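You operate a simulated robot arm through the tools that you are given. There is no shell and no other tool. Be economical: measure what you need, move in short steps, check, and stop when the job is done.

You are at the controls of a simulated robot arm. One attempt, no reset.

Task
Put the blue cleaning pad from the top of the tool shelf on top of the cream cover. Fetch the cable end with yellow sleeve and stand it on top of the cream roller. Take the black bolt on the shelf under the wiring bench and put it away on the top board of the green shelf. Take the grey roller on the green table and put it away on the top board of the green shelf. Put one of the plain dowels from the green table on the shelf under the wiring bench. Put the red roller on the top board of the green shelf. Put the buffer spring on the green table away on the top of the tool stand. Take the mallet on the back of the cable bench and put it away on the top of the panel table. Do these in any order. Set down upright: cable end with yellow sleeve, plain dowel, buffer spring.

Only the result counts: the job must be done as asked and must still hold three seconds after the hand-in. Knocking over, shifting, dropping, spilling or breaking anything else fails it. Lids that push on must go on centred and level and be pressed home; caps that screw on are set level and turned clockwise until they are tight.

Robot
A 7-joint arm with a two-finger parallel gripper on a trunk, on a base that drives. Base frame: it is fixed to the floor where the robot stands at the start and does not move with it; the origin is under the middle of the robot, x ahead of it, y to its left, z up. Units: mm, rad, N and s.
With the tool pointing down near the work surface it reaches from about 420 to 900 mm from the robot's upright axis, wherever it stands. Its first joint turns from -0.297 to 2.199 rad. Places, roughly: black bolt (4x3x8 cm) [2000, -3900, 500]; blue cleaning pad (9x6x5 cm) [1000, 0, 900]; buffer spring (8x8x10 cm) [700, -5400, 800]; cable end with yellow sleeve (3x3x12 cm) [-100, -3600, 900]; cream cover (11x15x5 cm) [-2000, 2200, 900]; cream roller (6x6x3 cm) [-400, -3300, 900]; grey roller (6x6x3 cm) [500, -5300, 700]; mallet (25x5x8 cm) [-100, -4400, 900]; plain dowel (2x2x5 cm) [600, -5200, 700]; plain dowel (3x3x5 cm) [600, -5500, 700]; red roller (6x6x3 cm) [2100, -4200, 500]; shelf under the wiring bench [2100, -4000, 400]; top board of the green shelf [3700, -5900, 1300]; top of the panel table [100, 2700, 800]; top of the tool stand [3000, 500, 600]. Payload 1.57 kg.
The tool frame sits at the grasp point between the pads (the TCP): z along the fingers, y along the line on which they close. The tips reach 30 mm beyond it. The gripper opens to 80 mm. The fingers are 17 mm wide and 12 mm thick; the gripper's body (40 by 82 mm) begins 80 mm behind the TCP.
Orientation is that of the tool frame in the base frame, as a unit quaternion [x, y, z, w]. With the fingers straight down and closing along the base's y, the tool's x points along the base's -x, its y along +y and its z along -z.

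Tools
- The arm moves only by the tool arm_command. Its argument "targets" is a list of rows, each a list of 7 numbers: the shift along the tool's x, y, z in mm, then the turn, a rotation vector about the tool's x, y, z in rad, then the finger opening in mm, from 0 to 80. In form: [[x, y, z, ax, ay, az, jaw], ...]. A call has 1 to 20 rows; each row is the pose to reach, as a shift and turn from the pose commanded when the call began, along the tool's axes at that moment. Each row takes 0.2 s and may step no farther than 50 mm and 0.15 rad from the row before; otherwise, or with a gripper value out of range, the whole call is refused. A pose out of reach is approached as far as the arm can. The call stops where the force on the tool passes 40 N (or 10 N more than at its start, if that is more) or the arm is blocked; 0.2 s more then pass. Each finger travels about 45 mm/s and halts on what it meets, pressing with about 40 N; the grip force reading is that of the motor and also rises with nothing between the fingers. The clock runs only during rows and for 0.2 s after the last one: add rows that repeat a pose to give the fingers time. The reply holds the time, the measured pose of the TCP, the force on the tool along the base axes, the opening and the grip force, in the units named above and with some noise, with the torque about the TCP (base axes, N m) and any sound that the robot's microphone picked up.
- Cameras (640 x 400 px; columns grow to the right, rows downward): "scene" is now at [0.3, -198.3, 1063.7]; the picture's right is [0.36, -0.93, 0.00], its down [0.11, 0.04, -0.99] and it looks along [0.92, 0.36, 0.12] (base axes); focal length 294 px, centre (320, 200). "wrist" rides on the gripper at [72, -6, -122] in the tool frame; the picture's right is [0.09, 1.00, 0.00], its down [-0.84, 0.08, -0.54] and it looks along [-0.54, 0.05, 0.84] (tool axes); focal length 238 px, centre (320, 200). There is no depth. A picture from a camera that has moved, and an enlarged one, comes with that camera's place and axes in the base frame and with its lens.
- capture(camera): a new picture of that camera. The clock stands still meanwhile.
- raise_lower(by): slides the trunk up (or, below 0, down) by that many mm; the arm and the scene camera ride with it, the base frame stays. It gives what a move gives, with no picture.
- roll_base(legs): drives the robot by 1 to 6 legs, each [ahead, left, turn to the left] in mm, mm and rad, along the robot's own axes; the way and the turn of a leg run together, so that a leg with both is an arc; at most 1500 mm and 3.142 rad a leg. The arm and the cameras ride along, it lands a little off, and it stops where it bumps. It gives what a move gives.
- turn_head(pan, tilt): turns the head with the scene camera to pan (to the left, within 1.902 rad either way) and tilt (down, from -0.506 to 1.204), counted from straight ahead of the robot. It gives what a move gives.
- zoom(camera, box): a new picture of the part [left, top, right, bottom] of that camera's present view, enlarged. The clock stands still meanwhile.
- close_job(): hands the job in; it is judged then, once.

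Work in short steps. Places have to be worked out from the pictures, the camera data and where the tool is seen: move nearer, look again, correct. Check each grasp and each placing, and mend what went wrong. You have 483 turns and 228 pictures in all, those below and enlarged ones among them. Open the gripper and draw the arm clear of the work before you hand the job in, unless the task says otherwise; then end with one line.

The tools are called after "Call:" as a command line: name --pt "numbers of a row" for each row, then --argument value for the rest, lists and objects as JSON in quotes. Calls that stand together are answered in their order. arm_command: Moves the arm, as the interface text tells. Its arguments: {"type":"object","properties":{"targets":{"type":"array"}},"required":["targets"]} The other tools are called the same way: raise_lower (by) slides the trunk up or down; roll_base (legs) drives the base; turn_head (pan, tilt) turns the head that bears the scene camera; capture (camera) takes a picture; zoom (camera, box) takes an enlarged picture of a part of a camera's view; close_job () hands the job in.

At the start:

```text
clock: 0.0
position: [498.6, 120.3, 1099.1]
ee_rot: [-0.001, 1.0, 0.002, 0.001]
contact_force: [0.2, 0.4, -0.2]
torque: [-0.02, 0.0, -0.01]
finger_gap: 80.0
grasp_force: 0.1
trunk travel left (down, up): [-375.0, 415.0]
robot x, y, heading: [0.2, -0.7, 0.004]
head pan, tilt: [0.372, -0.12]
```

scene: 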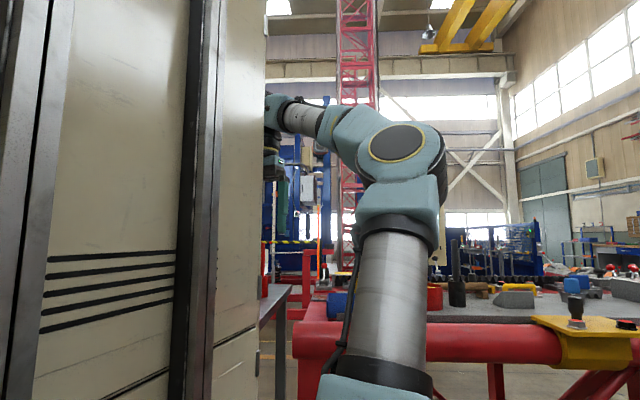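
wrist: 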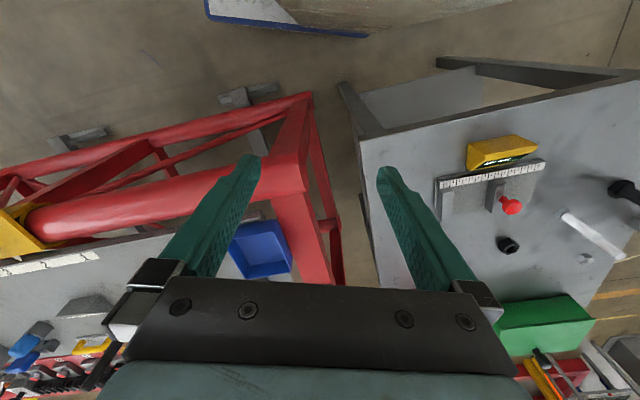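

I start by looking around: straight ahead and downward to find the blue cleaning pad near [1000,0,900].

Call:
turn_head --pan -0.1 --tilt 0.35

Call:
capture --camera "scene"

```text
clock: 0.9
position: [498.1, 118.9, 1099.5]
ee_rot: [0.0, 1.0, 0.0, 0.0]
contact_force: [-0.5, -1.0, 0.1]
torque: [-0.01, -0.04, 0.02]
finger_gap: 80.1
grasp_force: 0.0
trunk travel left (down, up): [-375.0, 415.0]
robot x, y, heading: [-2.8, 0.2, -0.003]
head pan, tilt: [-0.099, 0.351]
```

```text
225 pictures are left
camera scene: at [12.5, -239.0, 1020.8], right [-0.1, -1.0, 0.0], down [-0.34, 0.03, -0.94], along [0.93, -0.09, -0.34], focal length 294 px, centre (320, 200)
```

scene: 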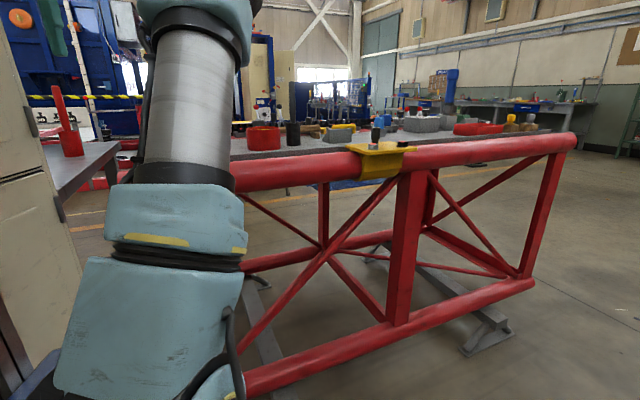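

The red frame table is ahead. I enlarge the wrist view's lower part to see the objects on its top.

Call:
zoom --camera "wrist" --box '[0, 200, 320, 400]'

Call:
zoom --camera "scene" --box '[220, 80, 580, 200]'

```text
2.00 times, centred on (160, 300) of wrist
camera zoom: at [427.5, 114.8, 1221.3], right [-0.09, 1.0, 0.0], down [0.84, 0.08, 0.54], along [0.54, 0.05, -0.84], focal length 477 px, centre (640, 0)
```

zoom: 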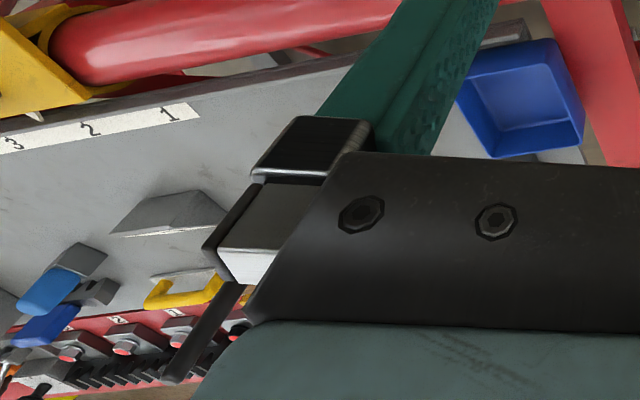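

```text
1.78 times, centred on (400, 140) of scene
camera zoom: at [12.5, -239.0, 1020.8], right [-0.1, -1.0, 0.0], down [-0.34, 0.03, -0.94], along [0.93, -0.09, -0.34], focal length 523 px, centre (178, 307)
```

zoom: 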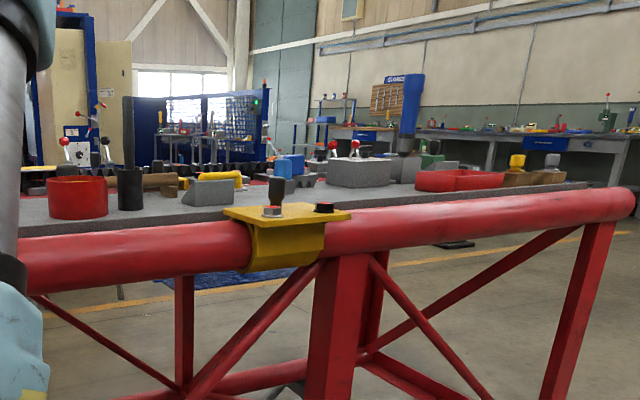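

The blue pad isn't clearly visible yet; the arm blocks [1000,0]. I raise the trunk to look from above.

Call:
raise_lower --by 400

Call:
turn_head --pan 0.25 --tilt 0.6

Call:
capture --camera "scene"

Call:
capture --camera "wrist"

```text
clock: 4.7
position: [497.9, 119.9, 1499.1]
ee_rot: [0.001, 1.0, 0.001, 0.001]
contact_force: [-0.1, 0.4, 0.0]
torque: [-0.01, 0.03, 0.02]
finger_gap: 79.8
grasp_force: 0.1
trunk travel left (down, up): [-775.0, 15.0]
robot x, y, heading: [-0.1, 1.4, -0.003]
head pan, tilt: [-0.099, 0.351]
```

```text
clock: 5.6
position: [498.7, 121.5, 1499.2]
ee_rot: [0.0, 1.0, 0.001, 0.001]
contact_force: [0.1, -0.8, 0.9]
torque: [0.0, -0.01, 0.01]
finger_gap: 80.2
grasp_force: 0.1
trunk travel left (down, up): [-775.0, 15.0]
robot x, y, heading: [0.2, -2.6, -0.004]
head pan, tilt: [0.25, 0.6]
```

```text
222 pictures are left
camera scene: at [5.5, -208.0, 1398.0], right [0.25, -0.97, 0.0], down [-0.55, -0.14, -0.83], along [0.8, 0.2, -0.56], focal length 294 px, centre (320, 200)
```

scene: 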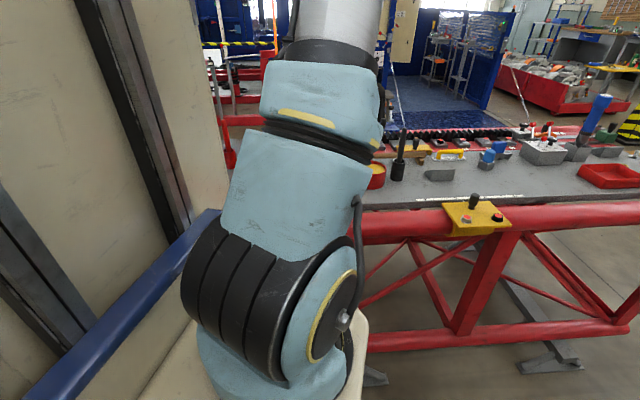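

```text
221 pictures are left
camera wrist: at [427.5, 114.8, 1621.3], right [-0.09, 1.0, 0.0], down [0.84, 0.08, 0.54], along [0.54, 0.05, -0.84], focal length 238 px, centre (320, 200)
```

wrist: 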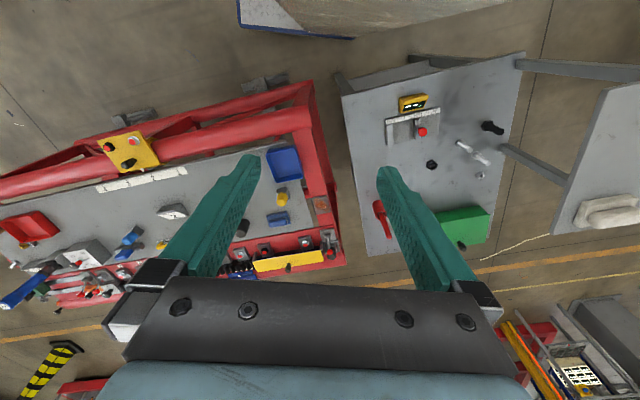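

The blue object at wrist pixel (278,219) projects to about [1007,3,880], matching the pad. I enlarge it to check the orientation.

Call:
zoom --camera "wrist" --box '[200, 130, 360, 280]'

```text
2.67 times, centred on (280, 205) of wrist
camera zoom: at [427.5, 114.8, 1621.3], right [-0.09, 1.0, 0.0], down [0.84, 0.08, 0.54], along [0.54, 0.05, -0.84], focal length 636 px, centre (427, 187)
```

zoom: 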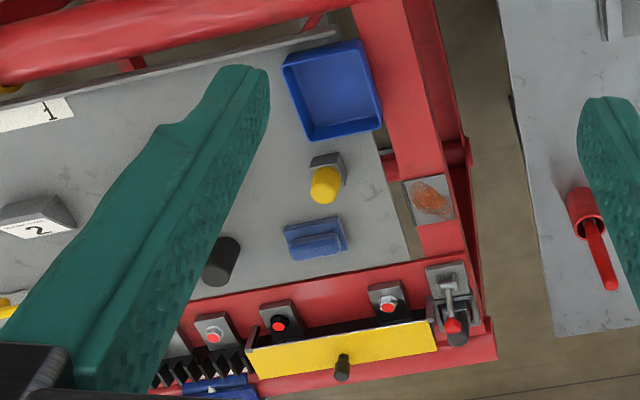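

Before driving I check the clearance around the base by looking steeply down.

Call:
turn_head --pan 0.1 --tilt 1.2

Call:
capture --camera "scene"

Call:
turn_head --pan 1.6 --tilt 0.5

Call:
capture --camera "scene"

Call:
turn_head --pan -1.5 --tilt 0.4

Call:
capture --camera "scene"

```text
clock: 6.6
position: [498.9, 119.8, 1498.5]
ee_rot: [0.001, 1.0, 0.001, 0.001]
contact_force: [-0.4, -0.1, -0.4]
torque: [-0.01, 0.0, 0.01]
finger_gap: 79.9
grasp_force: 0.2
trunk travel left (down, up): [-775.0, 15.0]
robot x, y, heading: [3.4, -2.4, -0.001]
head pan, tilt: [0.099, 1.201]
```

```text
219 pictures are left
camera scene: at [-24.5, -224.2, 1353.4], right [0.1, -0.99, 0.0], down [-0.93, -0.09, -0.36], along [0.36, 0.04, -0.93], focal length 294 px, centre (320, 200)
```

scene: 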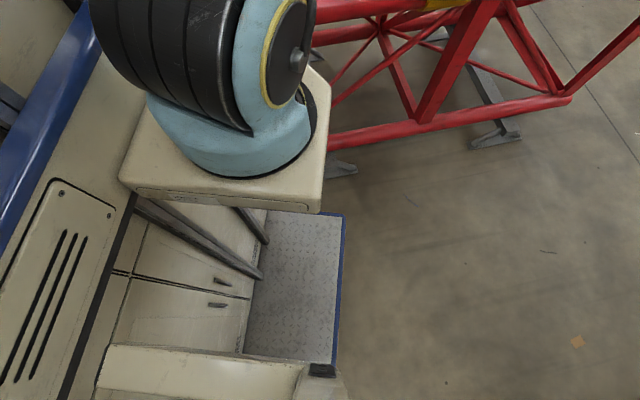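

```text
clock: 8.2
position: [499.2, 120.0, 1498.4]
ee_rot: [0.001, 1.0, 0.001, 0.001]
contact_force: [-0.7, -0.6, -0.5]
torque: [-0.04, 0.02, 0.01]
finger_gap: 80.0
grasp_force: 0.0
trunk travel left (down, up): [-775.0, 15.0]
robot x, y, heading: [-1.8, -0.7, -0.003]
head pan, tilt: [1.6, 0.499]
```

```text
218 pictures are left
camera scene: at [-82.8, -138.8, 1407.0], right [1.0, 0.03, 0.0], down [0.01, -0.48, -0.88], along [-0.03, 0.88, -0.48], focal length 294 px, centre (320, 200)
```

scene: 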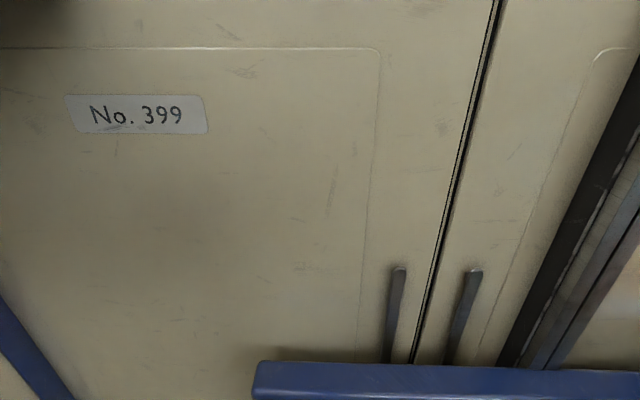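

```text
clock: 10.8
position: [499.6, 120.0, 1499.7]
ee_rot: [0.0, 1.0, 0.002, 0.001]
contact_force: [0.5, 0.5, 0.0]
torque: [0.03, -0.05, 0.0]
finger_gap: 80.1
grasp_force: 0.0
trunk travel left (down, up): [-775.0, 15.0]
robot x, y, heading: [-0.8, -1.3, -0.0]
head pan, tilt: [-1.499, 0.4]
```

```text
217 pictures are left
camera scene: at [-73.5, -322.2, 1416.1], right [-1.0, -0.07, 0.0], down [-0.03, 0.39, -0.92], along [0.07, -0.92, -0.39], focal length 294 px, centre (320, 200)
```

scene: 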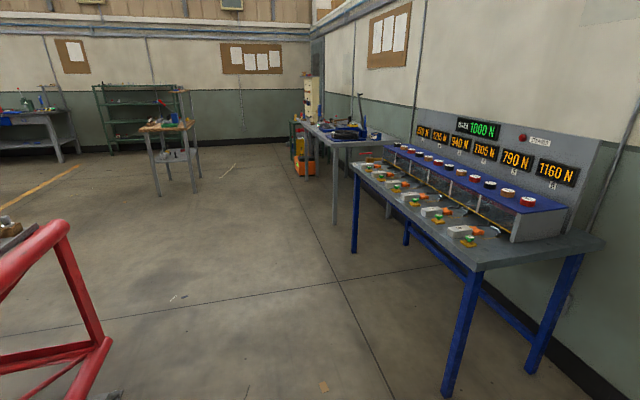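

The cream body with platform and blue edges appears to be the robot itself (front near x≈370). I drive 200 mm ahead and compare.

Call:
roll_base --legs '[[200, 0, 0]]'

Call:
turn_head --pan 0.1 --tilt 1.2

Call:
capture --camera "scene"

Call:
capture --camera "wrist"

```text
clock: 12.4
position: [634.6, 144.1, 1500.6]
ee_rot: [-0.028, 1.0, 0.0, 0.002]
contact_force: [0.1, 0.2, -0.5]
torque: [-0.05, -0.01, 0.03]
finger_gap: 80.1
grasp_force: 0.1
trunk travel left (down, up): [-775.0, 15.0]
robot x, y, heading: [144.7, -2.5, 0.058]
head pan, tilt: [-1.499, 0.4]
```

```text
clock: 14.1
position: [635.9, 145.1, 1499.1]
ee_rot: [-0.028, 1.0, 0.001, 0.001]
contact_force: [0.1, -0.2, -0.2]
torque: [0.01, 0.02, 0.04]
finger_gap: 80.1
grasp_force: 0.1
trunk travel left (down, up): [-775.0, 15.0]
robot x, y, heading: [142.7, -3.8, 0.057]
head pan, tilt: [0.099, 1.201]
```

```text
216 pictures are left
camera scene: at [132.9, -227.9, 1353.3], right [0.16, -0.99, 0.0], down [-0.92, -0.14, -0.36], along [0.36, 0.06, -0.93], focal length 294 px, centre (320, 200)
```

scene: 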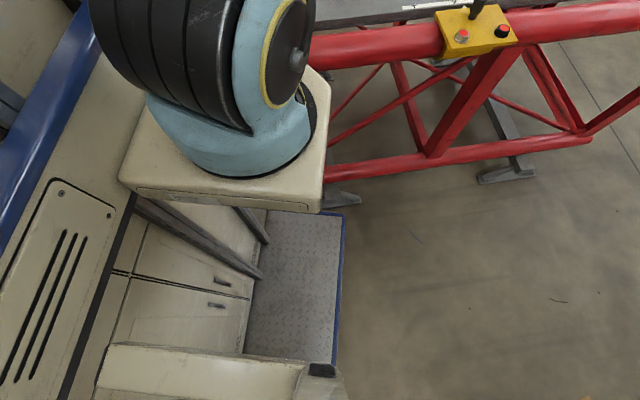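

```text
215 pictures are left
camera wrist: at [564.9, 136.3, 1621.3], right [-0.15, 0.99, 0.0], down [0.83, 0.12, 0.54], along [0.54, 0.08, -0.84], focal length 238 px, centre (320, 200)
```

wrist: 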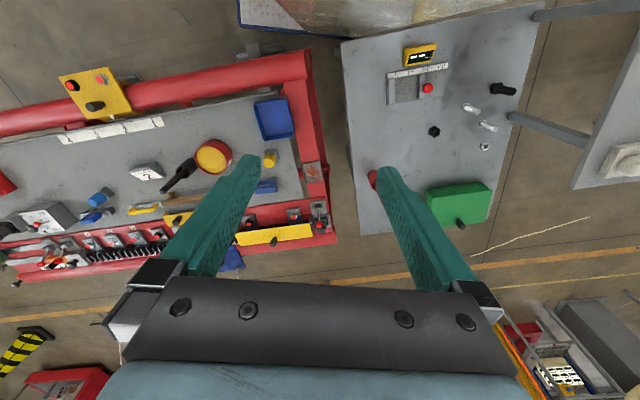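

All cream parts are the robot; the base halted slightly at the grey table's leg (table did not move by projection). I back off a little, then lower the trunk back for reaching the pad.

Call:
roll_base --legs '[[-15, -20, -0.03]]'

Call:
raise_lower --by -350

Call:
arm_command --pt "-40 -25 0 0 0 0 80" --pt "-80 -50 0 0 0 0 80" --pt "-120 -75 0 0 0 0 80" --pt "-160 -100 0 0 0 0 80" --pt "-200 -125 0 0 0 0 80"

Call:
capture --camera "wrist"

```text
clock: 14.9
position: [625.2, 110.9, 1498.8]
ee_rot: [-0.014, 1.0, 0.001, 0.0]
contact_force: [0.5, 0.8, 0.5]
torque: [-0.02, -0.01, 0.04]
finger_gap: 80.2
grasp_force: 0.1
trunk travel left (down, up): [-775.0, 15.0]
robot x, y, heading: [132.1, -19.7, 0.025]
head pan, tilt: [0.099, 1.201]
```

```text
clock: 18.3
position: [626.2, 110.3, 1150.1]
ee_rot: [-0.013, 1.0, 0.002, 0.001]
contact_force: [0.2, 0.2, -0.3]
torque: [0.0, 0.02, 0.0]
finger_gap: 80.1
grasp_force: 0.0
trunk travel left (down, up): [-425.0, 365.0]
robot x, y, heading: [133.9, -23.8, 0.029]
head pan, tilt: [0.099, 1.201]
```

```text
clock: 19.5
position: [797.5, 8.8, 1149.3]
ee_rot: [-0.016, 1.0, 0.002, 0.003]
contact_force: [-0.5, -0.3, 0.7]
torque: [0.01, -0.07, 0.0]
finger_gap: 80.1
grasp_force: 0.1
out of reach, approached as far as the arm can: row 5
trunk travel left (down, up): [-425.0, 365.0]
robot x, y, heading: [131.2, -25.5, 0.029]
head pan, tilt: [0.099, 1.201]
```

```text
214 pictures are left
camera wrist: at [725.8, 1.5, 1271.6], right [-0.12, 0.99, 0.0], down [0.83, 0.1, 0.55], along [0.54, 0.07, -0.84], focal length 238 px, centre (320, 200)
```

wrist: 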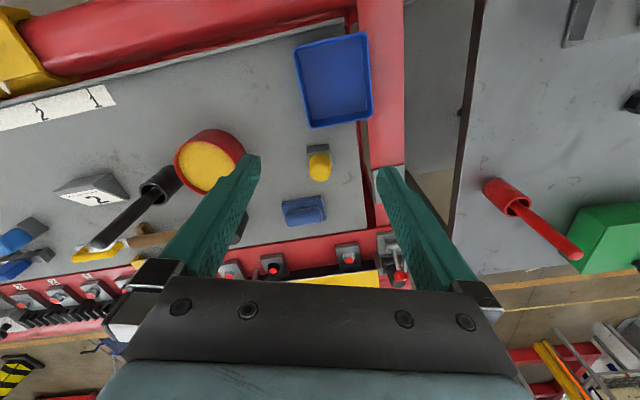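

Reach is limited high up; the pad is at about [1009,3]. I raise the trunk, lower the arm relative to it, turn the hand ~76° so the fingers close across the pad's short side, and extend.

Call:
raise_lower --by 200

Call:
arm_command --pt "0 0 40 0 0 0.14 80" --pt "0 0 80 0 0 0.28 80" --pt "0 0 120 0 0 0.42 80" --pt "0 0 160 0 0 0.56 80" --pt "0 0 200 0 0 0.7 80" --pt "0 0 240 0 0 0.84 80" --pt "0 0 270 0 0 0.98 80" --pt "0 0 270 0 0 1.12 80" --pt "0 0 270 0 0 1.24 80" --pt "0 0 270 0 0 1.3 80"

Call:
capture --camera "wrist"

```text
clock: 21.7
position: [797.7, 7.9, 1347.4]
ee_rot: [-0.013, 1.0, 0.001, 0.001]
contact_force: [0.7, 0.5, -0.7]
torque: [0.0, 0.01, 0.0]
finger_gap: 79.9
grasp_force: 0.1
trunk travel left (down, up): [-625.0, 165.0]
robot x, y, heading: [131.3, -22.1, 0.025]
head pan, tilt: [0.099, 1.201]
```

```text
clock: 23.9
position: [798.3, 7.8, 1078.9]
ee_rot: [0.595, 0.804, 0.001, 0.001]
contact_force: [0.3, -0.3, -0.3]
torque: [0.02, 0.01, -0.02]
finger_gap: 79.7
grasp_force: 0.1
trunk travel left (down, up): [-625.0, 165.0]
robot x, y, heading: [129.3, -23.5, 0.029]
head pan, tilt: [0.099, 1.201]
```

```text
213 pictures are left
camera wrist: at [772.2, 76.3, 1200.7], right [0.93, 0.38, 0.0], down [0.32, -0.78, 0.54], along [0.21, -0.5, -0.84], focal length 238 px, centre (320, 200)
```

wrist: 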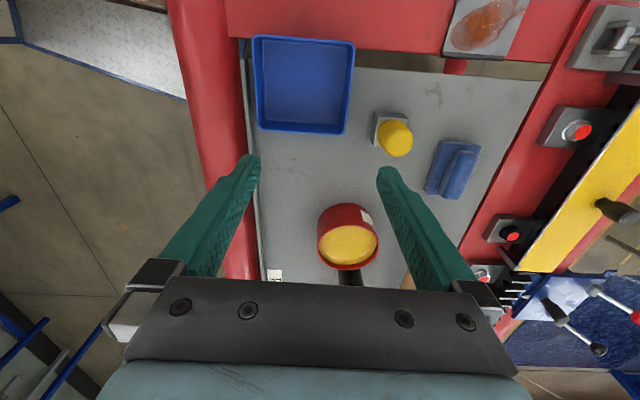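

Triangulated, the pad is near [1038,4,838], about 908 mm from the axis, so I move the base 125 mm right then 100 mm ahead.

Call:
roll_base --legs '[[0, -125, 0], [95, 0, 0]]'

Call:
arm_command --pt "30 30 0 0 0 0 80" --pt "60 60 0 0 0 0 80" --pt "90 80 0 0 0 0 80"

Call:
capture --camera "wrist"

```text
clock: 25.9
position: [870.4, -113.2, 1077.7]
ee_rot: [0.594, 0.804, 0.002, 0.0]
contact_force: [-0.5, 0.5, -1.0]
torque: [0.01, -0.01, 0.03]
finger_gap: 79.7
grasp_force: 0.0
trunk travel left (down, up): [-625.0, 165.0]
robot x, y, heading: [199.4, -148.3, 0.029]
head pan, tilt: [0.099, 1.201]
stopped in leg 2: the robot was blocked; the commanded pose is now the measured one
```

```text
clock: 26.7
position: [919.7, -5.2, 1078.4]
ee_rot: [0.594, 0.804, 0.001, -0.001]
contact_force: [-0.7, -0.1, 1.2]
torque: [0.07, -0.02, 0.0]
finger_gap: 79.9
grasp_force: 0.0
trunk travel left (down, up): [-625.0, 165.0]
robot x, y, heading: [202.7, -148.5, 0.029]
head pan, tilt: [0.099, 1.201]
```

```text
212 pictures are left
camera wrist: at [893.5, 63.0, 1200.4], right [0.92, 0.38, 0.0], down [0.32, -0.78, 0.54], along [0.21, -0.5, -0.84], focal length 238 px, centre (320, 200)
```

wrist: 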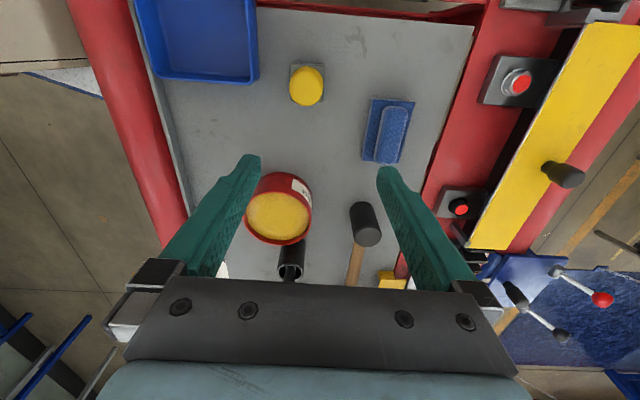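

The base halted at the frame foot but reach is now ~850. The pad's handle centre is about [1015,6,890] with its long axis along tool x. I move over it and down a bit.

Call:
arm_command --pt "-6 32 0 0 0 0 80" --pt "-12 64 20 0 0 0 80" --pt "-17 94 50 0 0 0 80" --pt "-17 94 80 0 0 0 80"

Call:
capture --camera "wrist"

```text
clock: 27.7
position: [1014.1, 7.7, 998.9]
ee_rot: [0.593, 0.805, 0.001, 0.0]
contact_force: [0.4, 0.2, 0.7]
torque: [0.03, -0.05, 0.01]
finger_gap: 80.1
grasp_force: 0.0
trunk travel left (down, up): [-625.0, 165.0]
robot x, y, heading: [205.0, -145.4, 0.032]
head pan, tilt: [0.099, 1.201]
```

```text
211 pictures are left
camera wrist: at [987.4, 76.2, 1120.7], right [0.92, 0.38, 0.0], down [0.32, -0.78, 0.54], along [0.21, -0.5, -0.84], focal length 238 px, centre (320, 200)
```

wrist: 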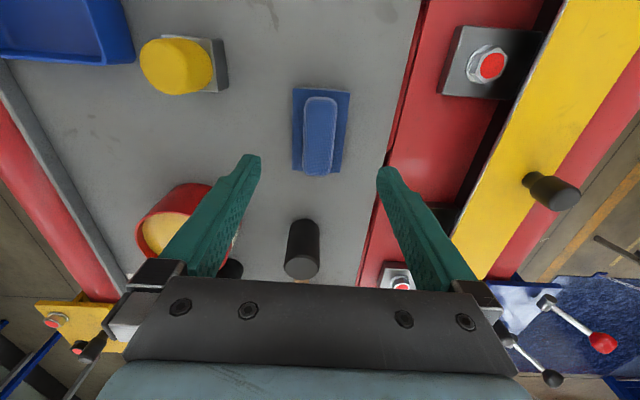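

The handle is centred under the TCP, top at z≈890, table ≈840. I lower to z≈878 straddling the pad, keeping fingers clear of the table.

Call:
arm_command --pt "0 0 40 0 0 0 80" --pt "0 0 80 0 0 0 80" --pt "0 0 105 0 0 0 80" --pt "0 0 120 0 0 0 80"

Call:
capture --camera "wrist"

```text
clock: 28.7
position: [1015.0, 9.5, 894.9]
ee_rot: [0.594, 0.805, 0.005, 0.001]
contact_force: [-11.0, -6.2, 19.0]
torque: [-0.6, 1.24, 0.01]
finger_gap: 80.1
grasp_force: 0.0
trunk travel left (down, up): [-625.0, 165.0]
robot x, y, heading: [202.2, -147.7, 0.032]
head pan, tilt: [0.099, 1.201]
stopped in row 4: the force on the tool passed its limit at 57 N (the readings are from after the stop); the commanded pose is now the measured one
```

```text
210 pictures are left
camera wrist: at [986.4, 76.1, 1016.6], right [0.92, 0.38, 0.01], down [0.32, -0.78, 0.54], along [0.21, -0.5, -0.84], focal length 238 px, centre (320, 200)
```

wrist: 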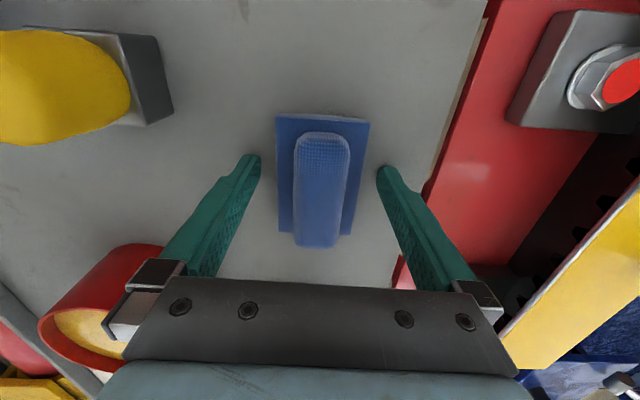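

The left fingertip touched the table (so the surface is ≈865). I raise 5 mm and close on the slab.

Call:
arm_command --pt "0 0 -5 0 0 0 80" --pt "0 0 -5 0 0 0 60" --pt "0 0 -5 0 0 0 50" --pt "0 0 -5 0 0 0 40" --pt "0 0 -5 0 0 0 40" --pt "0 0 -5 0 0 0 40"

Call:
capture --camera "wrist"

```text
clock: 30.1
position: [1015.3, 8.6, 895.6]
ee_rot: [0.594, 0.804, 0.005, 0.001]
contact_force: [0.1, -0.7, -0.4]
torque: [-0.01, 0.02, -0.02]
finger_gap: 53.9
grasp_force: 39.6
trunk travel left (down, up): [-625.0, 165.0]
robot x, y, heading: [202.9, -145.0, 0.031]
head pan, tilt: [0.099, 1.201]
```

```text
209 pictures are left
camera wrist: at [987.8, 76.3, 1018.7], right [0.92, 0.38, 0.01], down [0.32, -0.78, 0.54], along [0.21, -0.5, -0.84], focal length 238 px, centre (320, 200)
```

wrist: 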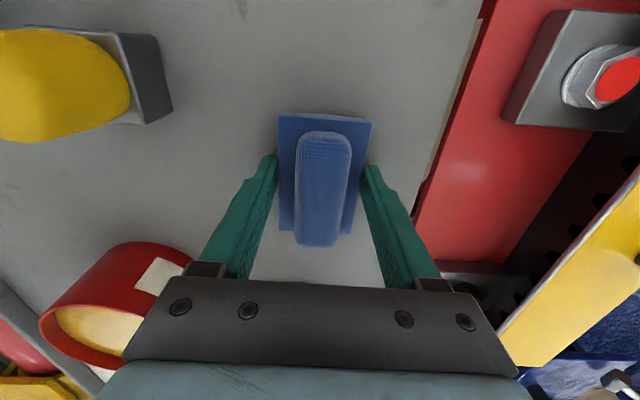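

Gripped at 53.9 mm, 40 N. I lift and check.

Call:
arm_command --pt "0 0 -40 0 0 0 40" --pt "0 0 -80 0 0 0 40" --pt "0 0 -120 0 0 0 40" --pt "0 0 -160 0 0 0 40" --pt "0 0 -190 0 0 0 40"

Call:
arm_command --pt "0 -50 0 0 0 0 40" --pt "0 -100 0 0 0 0 40" --pt "0 -150 0 0 0 0 40" --pt "0 -200 0 0 0 0 40" --pt "0 -250 0 0 0 0 40" --pt "0 -300 0 0 0 0 40"

Call:
capture --camera "wrist"

Call:
turn_head --pan 1.9 --tilt 0.2

Call:
capture --camera "scene"

Call:
turn_head --pan -1.9 --tilt 0.2

Call:
capture --camera "scene"

```text
clock: 31.3
position: [1012.9, 6.2, 1088.6]
ee_rot: [0.594, 0.804, 0.004, 0.001]
contact_force: [-0.6, 0.2, -0.9]
torque: [0.03, 0.0, 0.02]
finger_gap: 53.7
grasp_force: 40.0
trunk travel left (down, up): [-625.0, 165.0]
robot x, y, heading: [201.5, -149.3, 0.03]
head pan, tilt: [0.099, 1.201]
```

```text
clock: 32.7
position: [727.7, -80.2, 1084.8]
ee_rot: [0.594, 0.805, 0.004, 0.002]
contact_force: [0.2, 0.2, -0.9]
torque: [0.0, 0.07, -0.02]
finger_gap: 53.9
grasp_force: 39.7
trunk travel left (down, up): [-625.0, 165.0]
robot x, y, heading: [198.9, -144.2, 0.031]
head pan, tilt: [0.099, 1.201]
```

```text
208 pictures are left
camera wrist: at [699.5, -12.3, 1206.6], right [0.92, 0.38, 0.01], down [0.32, -0.78, 0.54], along [0.21, -0.5, -0.84], focal length 238 px, centre (320, 200)
```

wrist: 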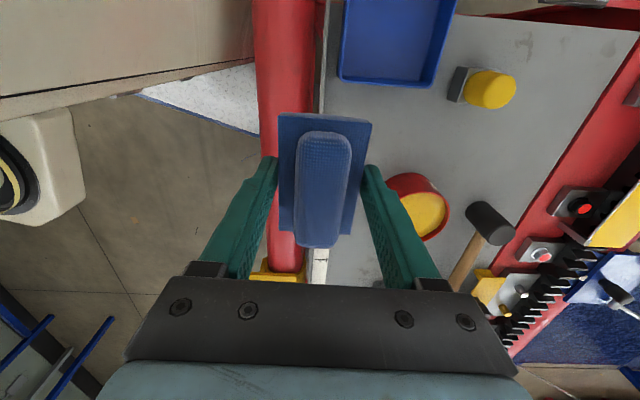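

```text
clock: 34.5
position: [727.3, -80.3, 1084.7]
ee_rot: [0.594, 0.805, 0.005, 0.001]
contact_force: [0.0, 0.7, -0.1]
torque: [-0.01, 0.02, -0.02]
finger_gap: 53.9
grasp_force: 39.7
trunk travel left (down, up): [-625.0, 165.0]
robot x, y, heading: [201.2, -145.6, 0.032]
head pan, tilt: [1.901, 0.201]
```

```text
207 pictures are left
camera scene: at [95.7, -292.0, 1284.7], right [0.94, 0.35, 0.0], down [0.07, -0.19, -0.98], along [-0.34, 0.92, -0.2], focal length 294 px, centre (320, 200)
```

scene: 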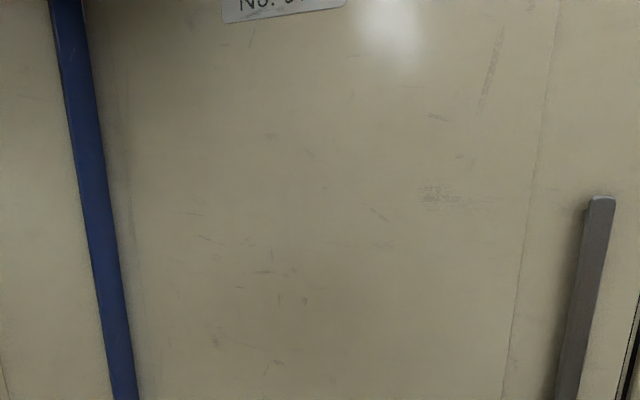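

```text
clock: 37.6
position: [727.8, -79.4, 1085.3]
ee_rot: [0.594, 0.805, 0.004, 0.001]
contact_force: [-0.1, 0.8, 0.2]
torque: [-0.01, 0.01, 0.0]
finger_gap: 53.9
grasp_force: 40.4
trunk travel left (down, up): [-625.0, 165.0]
robot x, y, heading: [197.7, -149.3, 0.03]
head pan, tilt: [-1.901, 0.201]
```

```text
206 pictures are left
camera scene: at [101.0, -468.3, 1284.7], right [-0.96, 0.29, 0.0], down [0.06, 0.19, -0.98], along [-0.29, -0.94, -0.2], focal length 294 px, centre (320, 200)
```

scene: 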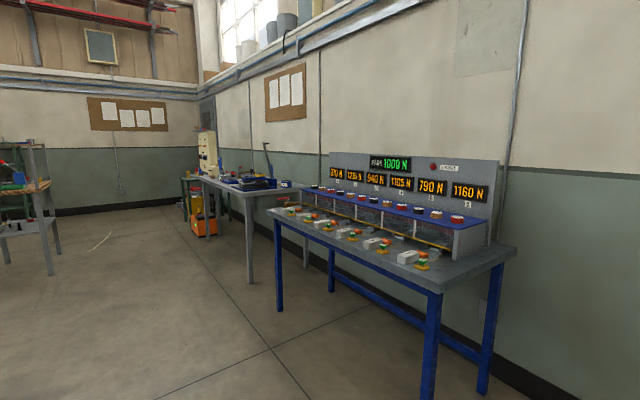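

The pad is held firmly. I raise the trunk a bit, back off to the start position and turn left to see toward the cream cover.

Call:
raise_lower --by 120

Call:
roll_base --legs '[[-220, 0, 0], [0, 0, 0.8]]'

Call:
turn_head --pan 0.5 --tilt 0.2

Call:
capture --camera "scene"

Call:
capture --camera "wrist"

```text
clock: 39.1
position: [725.8, -80.5, 1205.1]
ee_rot: [0.594, 0.805, 0.005, 0.001]
contact_force: [0.5, 0.1, -1.1]
torque: [0.02, 0.0, 0.01]
finger_gap: 54.0
grasp_force: 40.3
trunk travel left (down, up): [-745.0, 45.0]
robot x, y, heading: [203.5, -144.0, 0.03]
head pan, tilt: [-1.901, 0.201]
```

```text
clock: 42.9
position: [303.7, 267.8, 1204.9]
ee_rot: [0.239, 0.971, 0.005, -0.001]
contact_force: [-1.0, 1.0, -1.2]
torque: [0.01, -0.01, 0.01]
finger_gap: 54.0
grasp_force: 40.2
trunk travel left (down, up): [-745.0, 45.0]
robot x, y, heading: [-22.4, -154.5, 0.818]
head pan, tilt: [-1.901, 0.201]
```

```text
clock: 45.1
position: [302.7, 267.7, 1205.2]
ee_rot: [0.239, 0.971, 0.005, 0.0]
contact_force: [0.1, 0.2, -0.4]
torque: [-0.05, -0.04, -0.01]
finger_gap: 53.8
grasp_force: 39.7
trunk travel left (down, up): [-745.0, 45.0]
robot x, y, heading: [-19.3, -157.1, 0.819]
head pan, tilt: [0.499, 0.201]
```

```text
205 pictures are left
camera scene: at [117.9, -278.6, 1404.7], right [0.97, -0.25, 0.0], down [-0.05, -0.19, -0.98], along [0.24, 0.95, -0.2], focal length 294 px, centre (320, 200)
```

scene: 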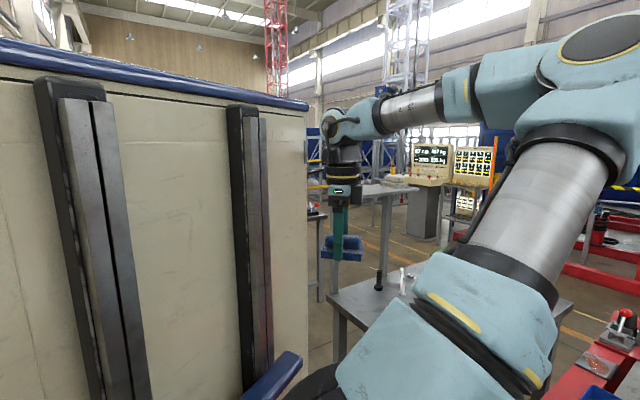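

```text
204 pictures are left
camera wrist: at [236.7, 294.7, 1327.0], right [0.38, 0.93, 0.01], down [0.78, -0.32, 0.54], along [0.5, -0.2, -0.84], focal length 238 px, centre (320, 200)
```

wrist: 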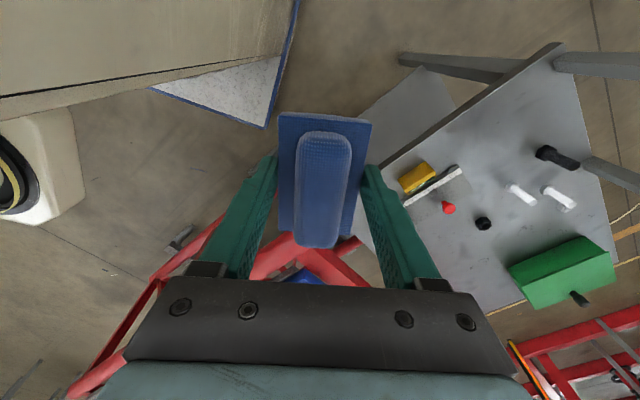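

Clear so far; I turn left another 0.8 rad and look.

Call:
roll_base --legs '[[0, 0, 0.8]]'

Call:
turn_head --pan 0.1 --tilt 0.2

Call:
capture --camera "scene"

Call:
capture --camera "wrist"

```text
clock: 47.6
position: [-95.2, 369.9, 1206.2]
ee_rot: [-0.157, 0.988, 0.004, -0.002]
contact_force: [-0.4, 0.9, -0.3]
torque: [0.0, 0.02, 0.02]
finger_gap: 53.9
grasp_force: 39.5
trunk travel left (down, up): [-745.0, 45.0]
robot x, y, heading: [-16.8, -153.8, 1.618]
head pan, tilt: [0.499, 0.201]
```

```text
clock: 48.4
position: [-95.7, 371.2, 1204.1]
ee_rot: [-0.157, 0.988, 0.004, -0.002]
contact_force: [-0.1, -0.6, -0.2]
torque: [0.01, 0.0, 0.0]
finger_gap: 53.8
grasp_force: 39.7
trunk travel left (down, up): [-745.0, 45.0]
robot x, y, heading: [-15.2, -156.1, 1.62]
head pan, tilt: [0.099, 0.201]
```

```text
203 pictures are left
camera scene: at [200.8, -130.4, 1404.7], right [0.99, 0.15, 0.0], down [0.03, -0.2, -0.98], along [-0.14, 0.97, -0.2], focal length 294 px, centre (320, 200)
```

scene: 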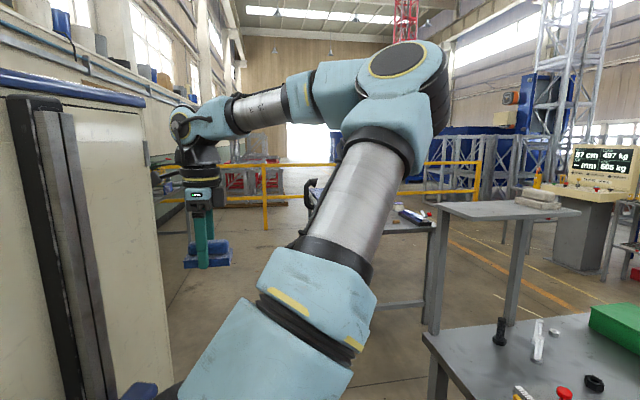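

```text
202 pictures are left
camera wrist: at [-160.0, 342.2, 1327.0], right [-0.4, 0.92, 0.01], down [0.77, 0.33, 0.54], along [0.49, 0.22, -0.84], focal length 238 px, centre (320, 200)
```

wrist: 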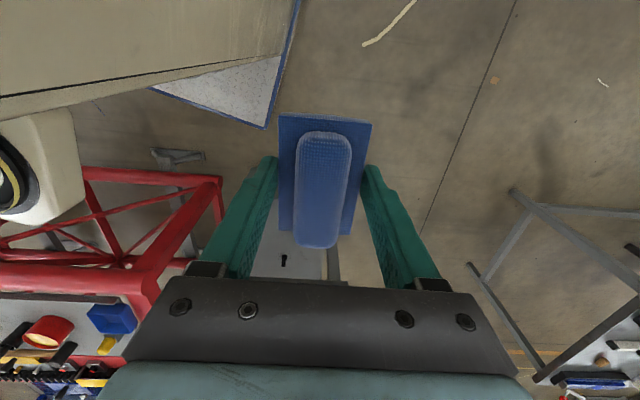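

I turn further left (0.55 rad) to face the cream cover region.

Call:
roll_base --legs '[[0, 0, 0.7]]'

Call:
capture --camera "scene"

```text
clock: 50.7
position: [-416.0, 197.3, 1205.0]
ee_rot: [-0.487, 0.873, 0.003, -0.003]
contact_force: [-0.2, 0.4, -0.8]
torque: [0.02, 0.0, -0.01]
finger_gap: 53.7
grasp_force: 40.1
trunk travel left (down, up): [-745.0, 45.0]
robot x, y, heading: [-16.4, -152.4, 2.319]
head pan, tilt: [0.099, 0.201]
```

```text
201 pictures are left
camera scene: at [133.8, 6.1, 1404.7], right [0.66, 0.75, 0.0], down [0.15, -0.13, -0.98], along [-0.74, 0.65, -0.2], focal length 294 px, centre (320, 200)
```

scene: 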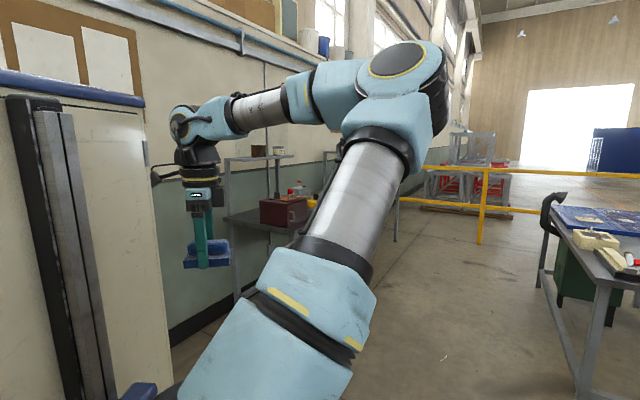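

A rack stands along the left wall; the cover may be hidden behind the arm. I drive 700 mm ahead and turn left a bit so it appears right of the arm.

Call:
roll_base --legs '[[700, 0, 0], [0, 0, 0.3]]'

Call:
turn_head --pan -0.2 --tilt 0.25

Call:
capture --camera "scene"

```text
clock: 55.5
position: [-977.6, 575.6, 1204.3]
ee_rot: [-0.613, 0.79, 0.002, -0.004]
contact_force: [0.1, 1.5, 0.3]
torque: [0.0, 0.0, 0.0]
finger_gap: 53.8
grasp_force: 39.7
trunk travel left (down, up): [-745.0, 45.0]
robot x, y, heading: [-494.5, 357.3, 2.623]
head pan, tilt: [0.099, 0.201]
```

```text
clock: 56.3
position: [-978.6, 574.7, 1205.0]
ee_rot: [-0.614, 0.789, 0.003, -0.004]
contact_force: [-0.2, 0.0, -0.9]
torque: [0.04, 0.0, -0.03]
finger_gap: 53.9
grasp_force: 40.0
trunk travel left (down, up): [-745.0, 45.0]
robot x, y, heading: [-495.6, 359.3, 2.624]
head pan, tilt: [-0.201, 0.25]
```

```text
200 pictures are left
camera scene: at [-381.9, 580.3, 1400.1], right [0.66, 0.75, 0.0], down [0.19, -0.16, -0.97], along [-0.73, 0.64, -0.25], focal length 294 px, centre (320, 200)
```

scene: 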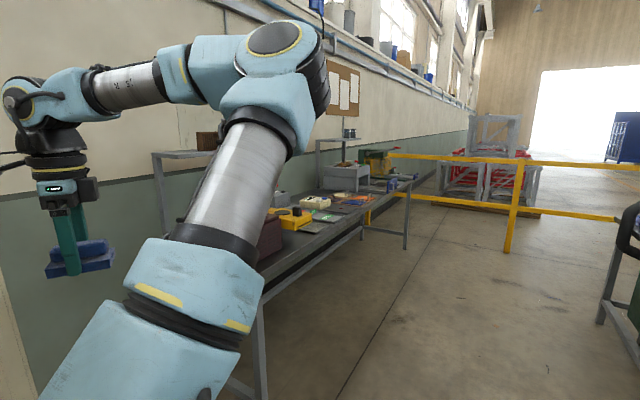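

Now a bench along the wall is visible with a cream item near (315,202). I enlarge it.

Call:
zoom --camera "scene" --box '[250, 140, 420, 250]'

```text
3.64 times, centred on (335, 195) of scene
camera zoom: at [-381.9, 580.3, 1400.1], right [0.66, 0.75, 0.0], down [0.19, -0.16, -0.97], along [-0.73, 0.64, -0.25], focal length 1070 px, centre (266, 218)
```

zoom: 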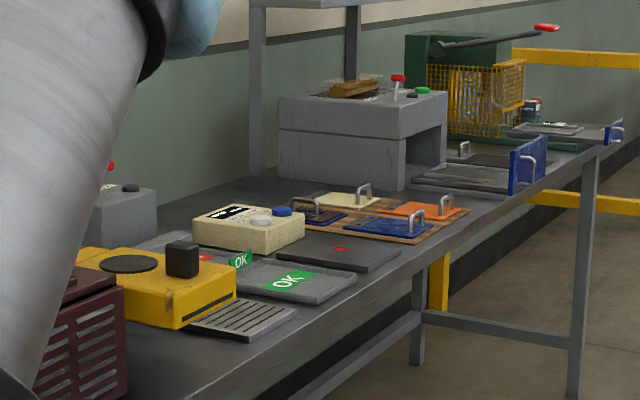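

The cream plate with a handle projects to about [-1980,2210], the cover. I turn toward travel direction and drive ~1100 mm, then look again.

Call:
roll_base --legs '[[0, 0, -0.789], [1100, 0, 0]]'

Call:
turn_head --pan -0.2 --tilt 0.35

Call:
capture --camera "scene"

Call:
capture --camera "wrist"

```text
clock: 64.0
position: [-965.4, 1905.8, 1204.6]
ee_rot: [-0.262, 0.965, 0.003, -0.003]
contact_force: [0.0, -0.2, -1.4]
torque: [-0.01, -0.01, 0.04]
finger_gap: 53.8
grasp_force: 39.8
trunk travel left (down, up): [-745.0, 45.0]
robot x, y, heading: [-779.9, 1412.1, 1.832]
head pan, tilt: [-0.201, 0.25]
```

```text
clock: 64.6
position: [-965.0, 1904.9, 1205.1]
ee_rot: [-0.261, 0.965, 0.004, -0.002]
contact_force: [0.5, 0.0, -0.8]
torque: [0.01, 0.0, 0.0]
finger_gap: 53.8
grasp_force: 40.2
trunk travel left (down, up): [-745.0, 45.0]
robot x, y, heading: [-780.4, 1412.6, 1.829]
head pan, tilt: [-0.201, 0.351]
```

```text
198 pictures are left
camera scene: at [-542.1, 1485.0, 1390.7], right [1.0, 0.06, 0.0], down [0.02, -0.34, -0.94], along [-0.06, 0.94, -0.34], focal length 294 px, centre (320, 200)
```

scene: 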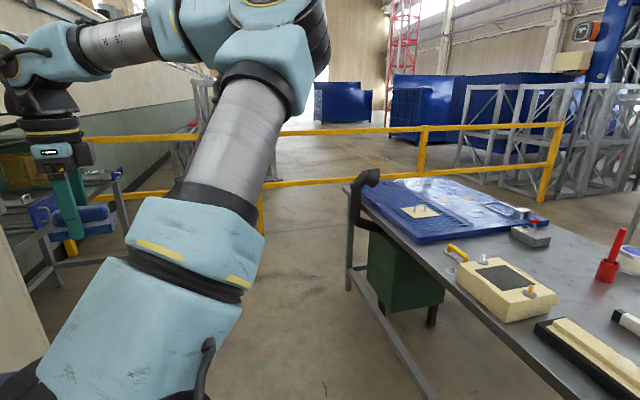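

```text
197 pictures are left
camera wrist: at [-1021.9, 1864.4, 1327.0], right [-0.58, 0.81, 0.01], down [0.69, 0.49, 0.54], along [0.43, 0.32, -0.84], focal length 238 px, centre (320, 200)
```

wrist: 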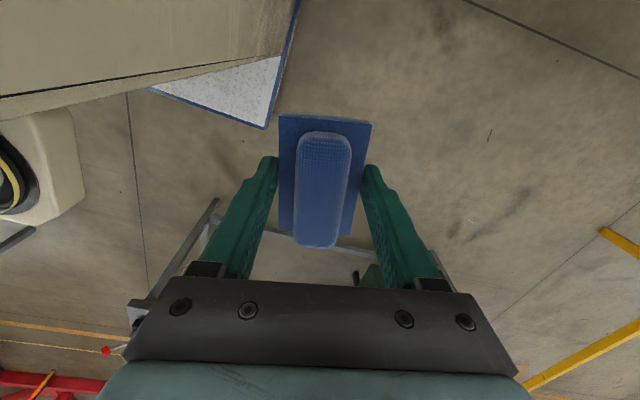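

The aisle between the bench and panel table is wide (~1.5 m). I continue 1000 mm ahead and turn left to face the bench.

Call:
roll_base --legs '[[1060, 0, 0], [0, 0, 0.8], [0, 0, 0.8]]'

Call:
turn_head --pan 0.0 --tilt 0.5

Call:
capture --camera "scene"

Call:
capture --camera "wrist"

```text
clock: 74.3
position: [-1544.3, 2245.6, 1204.7]
ee_rot: [0.873, -0.487, 0.0, 0.004]
contact_force: [-0.1, -0.1, -0.8]
torque: [0.01, 0.02, -0.02]
finger_gap: 54.1
grasp_force: 40.1
trunk travel left (down, up): [-745.0, 45.0]
robot x, y, heading: [-1054.9, 2443.4, -2.857]
head pan, tilt: [-0.201, 0.351]
```

```text
clock: 75.0
position: [-1544.0, 2245.2, 1204.8]
ee_rot: [0.874, -0.486, 0.0, 0.005]
contact_force: [-0.3, 0.2, -0.8]
torque: [0.04, 0.0, -0.01]
finger_gap: 54.1
grasp_force: 39.6
trunk travel left (down, up): [-745.0, 45.0]
robot x, y, heading: [-1052.3, 2447.5, -2.854]
head pan, tilt: [0.0, 0.499]
```

```text
196 pictures are left
camera scene: at [-1128.7, 2660.6, 1377.0], right [-0.28, 0.96, 0.0], down [0.46, 0.13, -0.88], along [-0.84, -0.25, -0.48], focal length 294 px, centre (320, 200)
```

scene: 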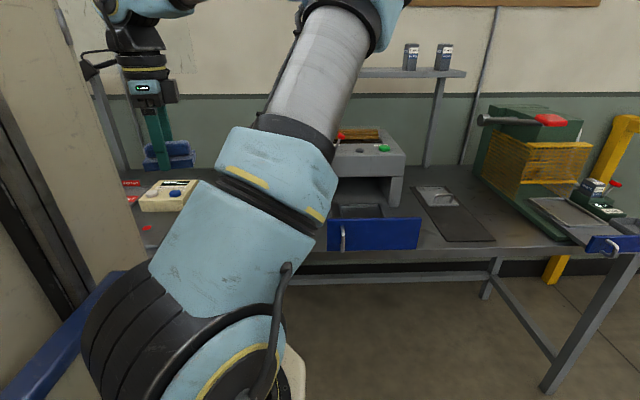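

```text
195 pictures are left
camera wrist: at [-1499.6, 2189.2, 1327.0], right [-0.8, -0.6, 0.01], down [-0.5, 0.68, 0.54], along [-0.33, 0.43, -0.84], focal length 238 px, centre (320, 200)
```

wrist: 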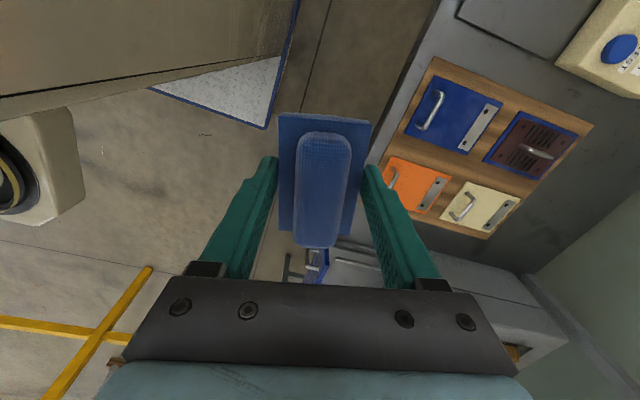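

The cream cover with a handle and a strip projects to about [-1988,2210,880]. I enlarge it to see its top.

Call:
zoom --camera "wrist" --box '[380, 120, 600, 260]'

```text
2.86 times, centred on (490, 190) of wrist
camera zoom: at [-1499.6, 2189.2, 1327.0], right [-0.8, -0.6, 0.01], down [-0.5, 0.68, 0.54], along [-0.33, 0.43, -0.84], focal length 681 px, centre (-166, 229)
```

zoom: 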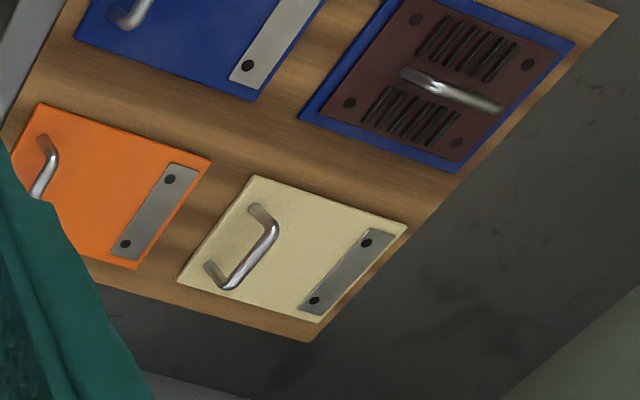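

The cover is ~150×110 at about [-2013,2221], plate top z≈855, with a handle near the aisle side and a strip at the wall side; the free middle fits the pad crosswise. I drive 220 ahead, 80 right, and turn the hand 0.225.

Call:
roll_base --legs '[[220, -80, 0.04]]'

Call:
arm_command --pt "0 0 40 0 0 0.1 40" --pt "0 0 60 0 0 0.185 40"

Call:
capture --camera "wrist"

```text
clock: 76.8
position: [-1771.4, 2235.7, 1204.8]
ee_rot: [0.883, -0.47, -0.001, 0.004]
contact_force: [-0.7, -0.5, -1.4]
torque: [-0.03, 0.02, -0.02]
finger_gap: 53.9
grasp_force: 40.5
trunk travel left (down, up): [-745.0, 45.0]
robot x, y, heading: [-1282.8, 2451.1, -2.821]
head pan, tilt: [0.0, 0.499]
```

```text
clock: 77.4
position: [-1771.5, 2235.9, 1145.1]
ee_rot: [0.835, -0.551, 0.0, 0.005]
contact_force: [-1.2, -0.4, -1.3]
torque: [0.02, 0.0, -0.02]
finger_gap: 54.1
grasp_force: 39.9
trunk travel left (down, up): [-745.0, 45.0]
robot x, y, heading: [-1289.4, 2453.1, -2.816]
head pan, tilt: [0.0, 0.499]
```

```text
193 pictures are left
camera wrist: at [-1735.3, 2174.2, 1267.2], right [-0.88, -0.48, 0.01], down [-0.4, 0.74, 0.54], along [-0.26, 0.47, -0.84], focal length 238 px, centre (320, 200)
```

wrist: 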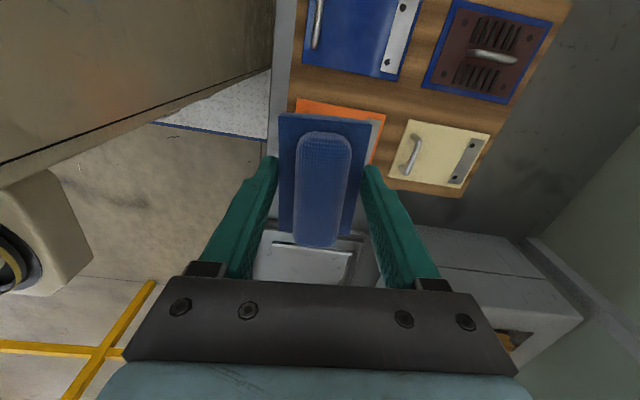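

I enlarge the cover again for exact corners.

Call:
zoom --camera "wrist" --box '[360, 90, 520, 210]'

```text
3.33 times, centred on (440, 150) of wrist
camera zoom: at [-1735.3, 2174.2, 1267.2], right [-0.88, -0.48, 0.01], down [-0.4, 0.74, 0.54], along [-0.26, 0.47, -0.84], focal length 794 px, centre (-80, 367)
```

zoom: 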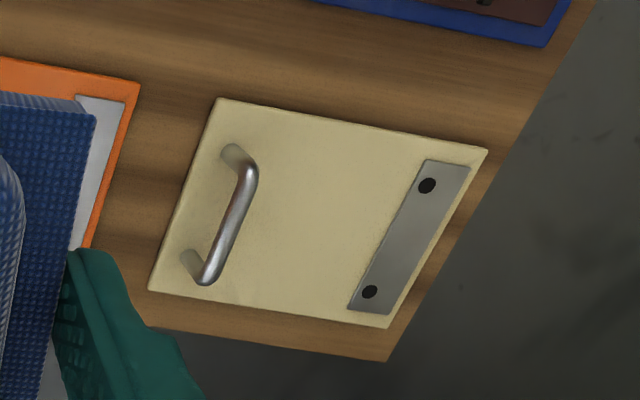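

Cover centre ≈ [-2006,2218,859], long axis 18.5° off x. I move above it, aligning the hand.

Call:
arm_command --pt "-15 45 0 0 0 0.02 40" --pt "-30 90 0 0 0 0.04 40" --pt "-45 135 0 0 0 0.06 40" --pt "-60 180 0 0 0 0.082 40" --pt "-76 222.6 0 0 0 0.082 40" --pt "-76 222.6 40 0 0 0.082 40" --pt "-76 222.6 80 0 0 0.082 40" --pt "-76 222.6 120 0 0 0.082 40" --pt "-76 222.6 160 0 0 0.082 40"

Call:
capture --camera "wrist"

```text
clock: 79.4
position: [-2006.7, 2216.3, 985.8]
ee_rot: [0.812, -0.583, 0.0, 0.004]
contact_force: [0.4, 0.3, -0.1]
torque: [-0.02, 0.01, -0.01]
finger_gap: 54.1
grasp_force: 40.0
trunk travel left (down, up): [-745.0, 45.0]
robot x, y, heading: [-1286.8, 2452.2, -2.821]
head pan, tilt: [0.0, 0.499]
```

```text
191 pictures are left
camera wrist: at [-1976.3, 2152.7, 1108.4], right [-0.91, -0.41, 0.01], down [-0.34, 0.77, 0.54], along [-0.22, 0.49, -0.84], focal length 238 px, centre (320, 200)
```

wrist: 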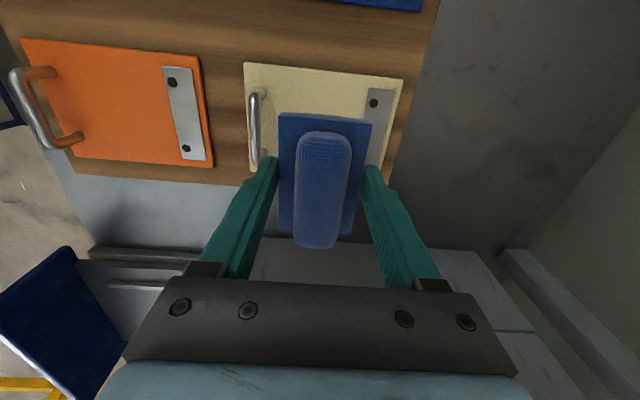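

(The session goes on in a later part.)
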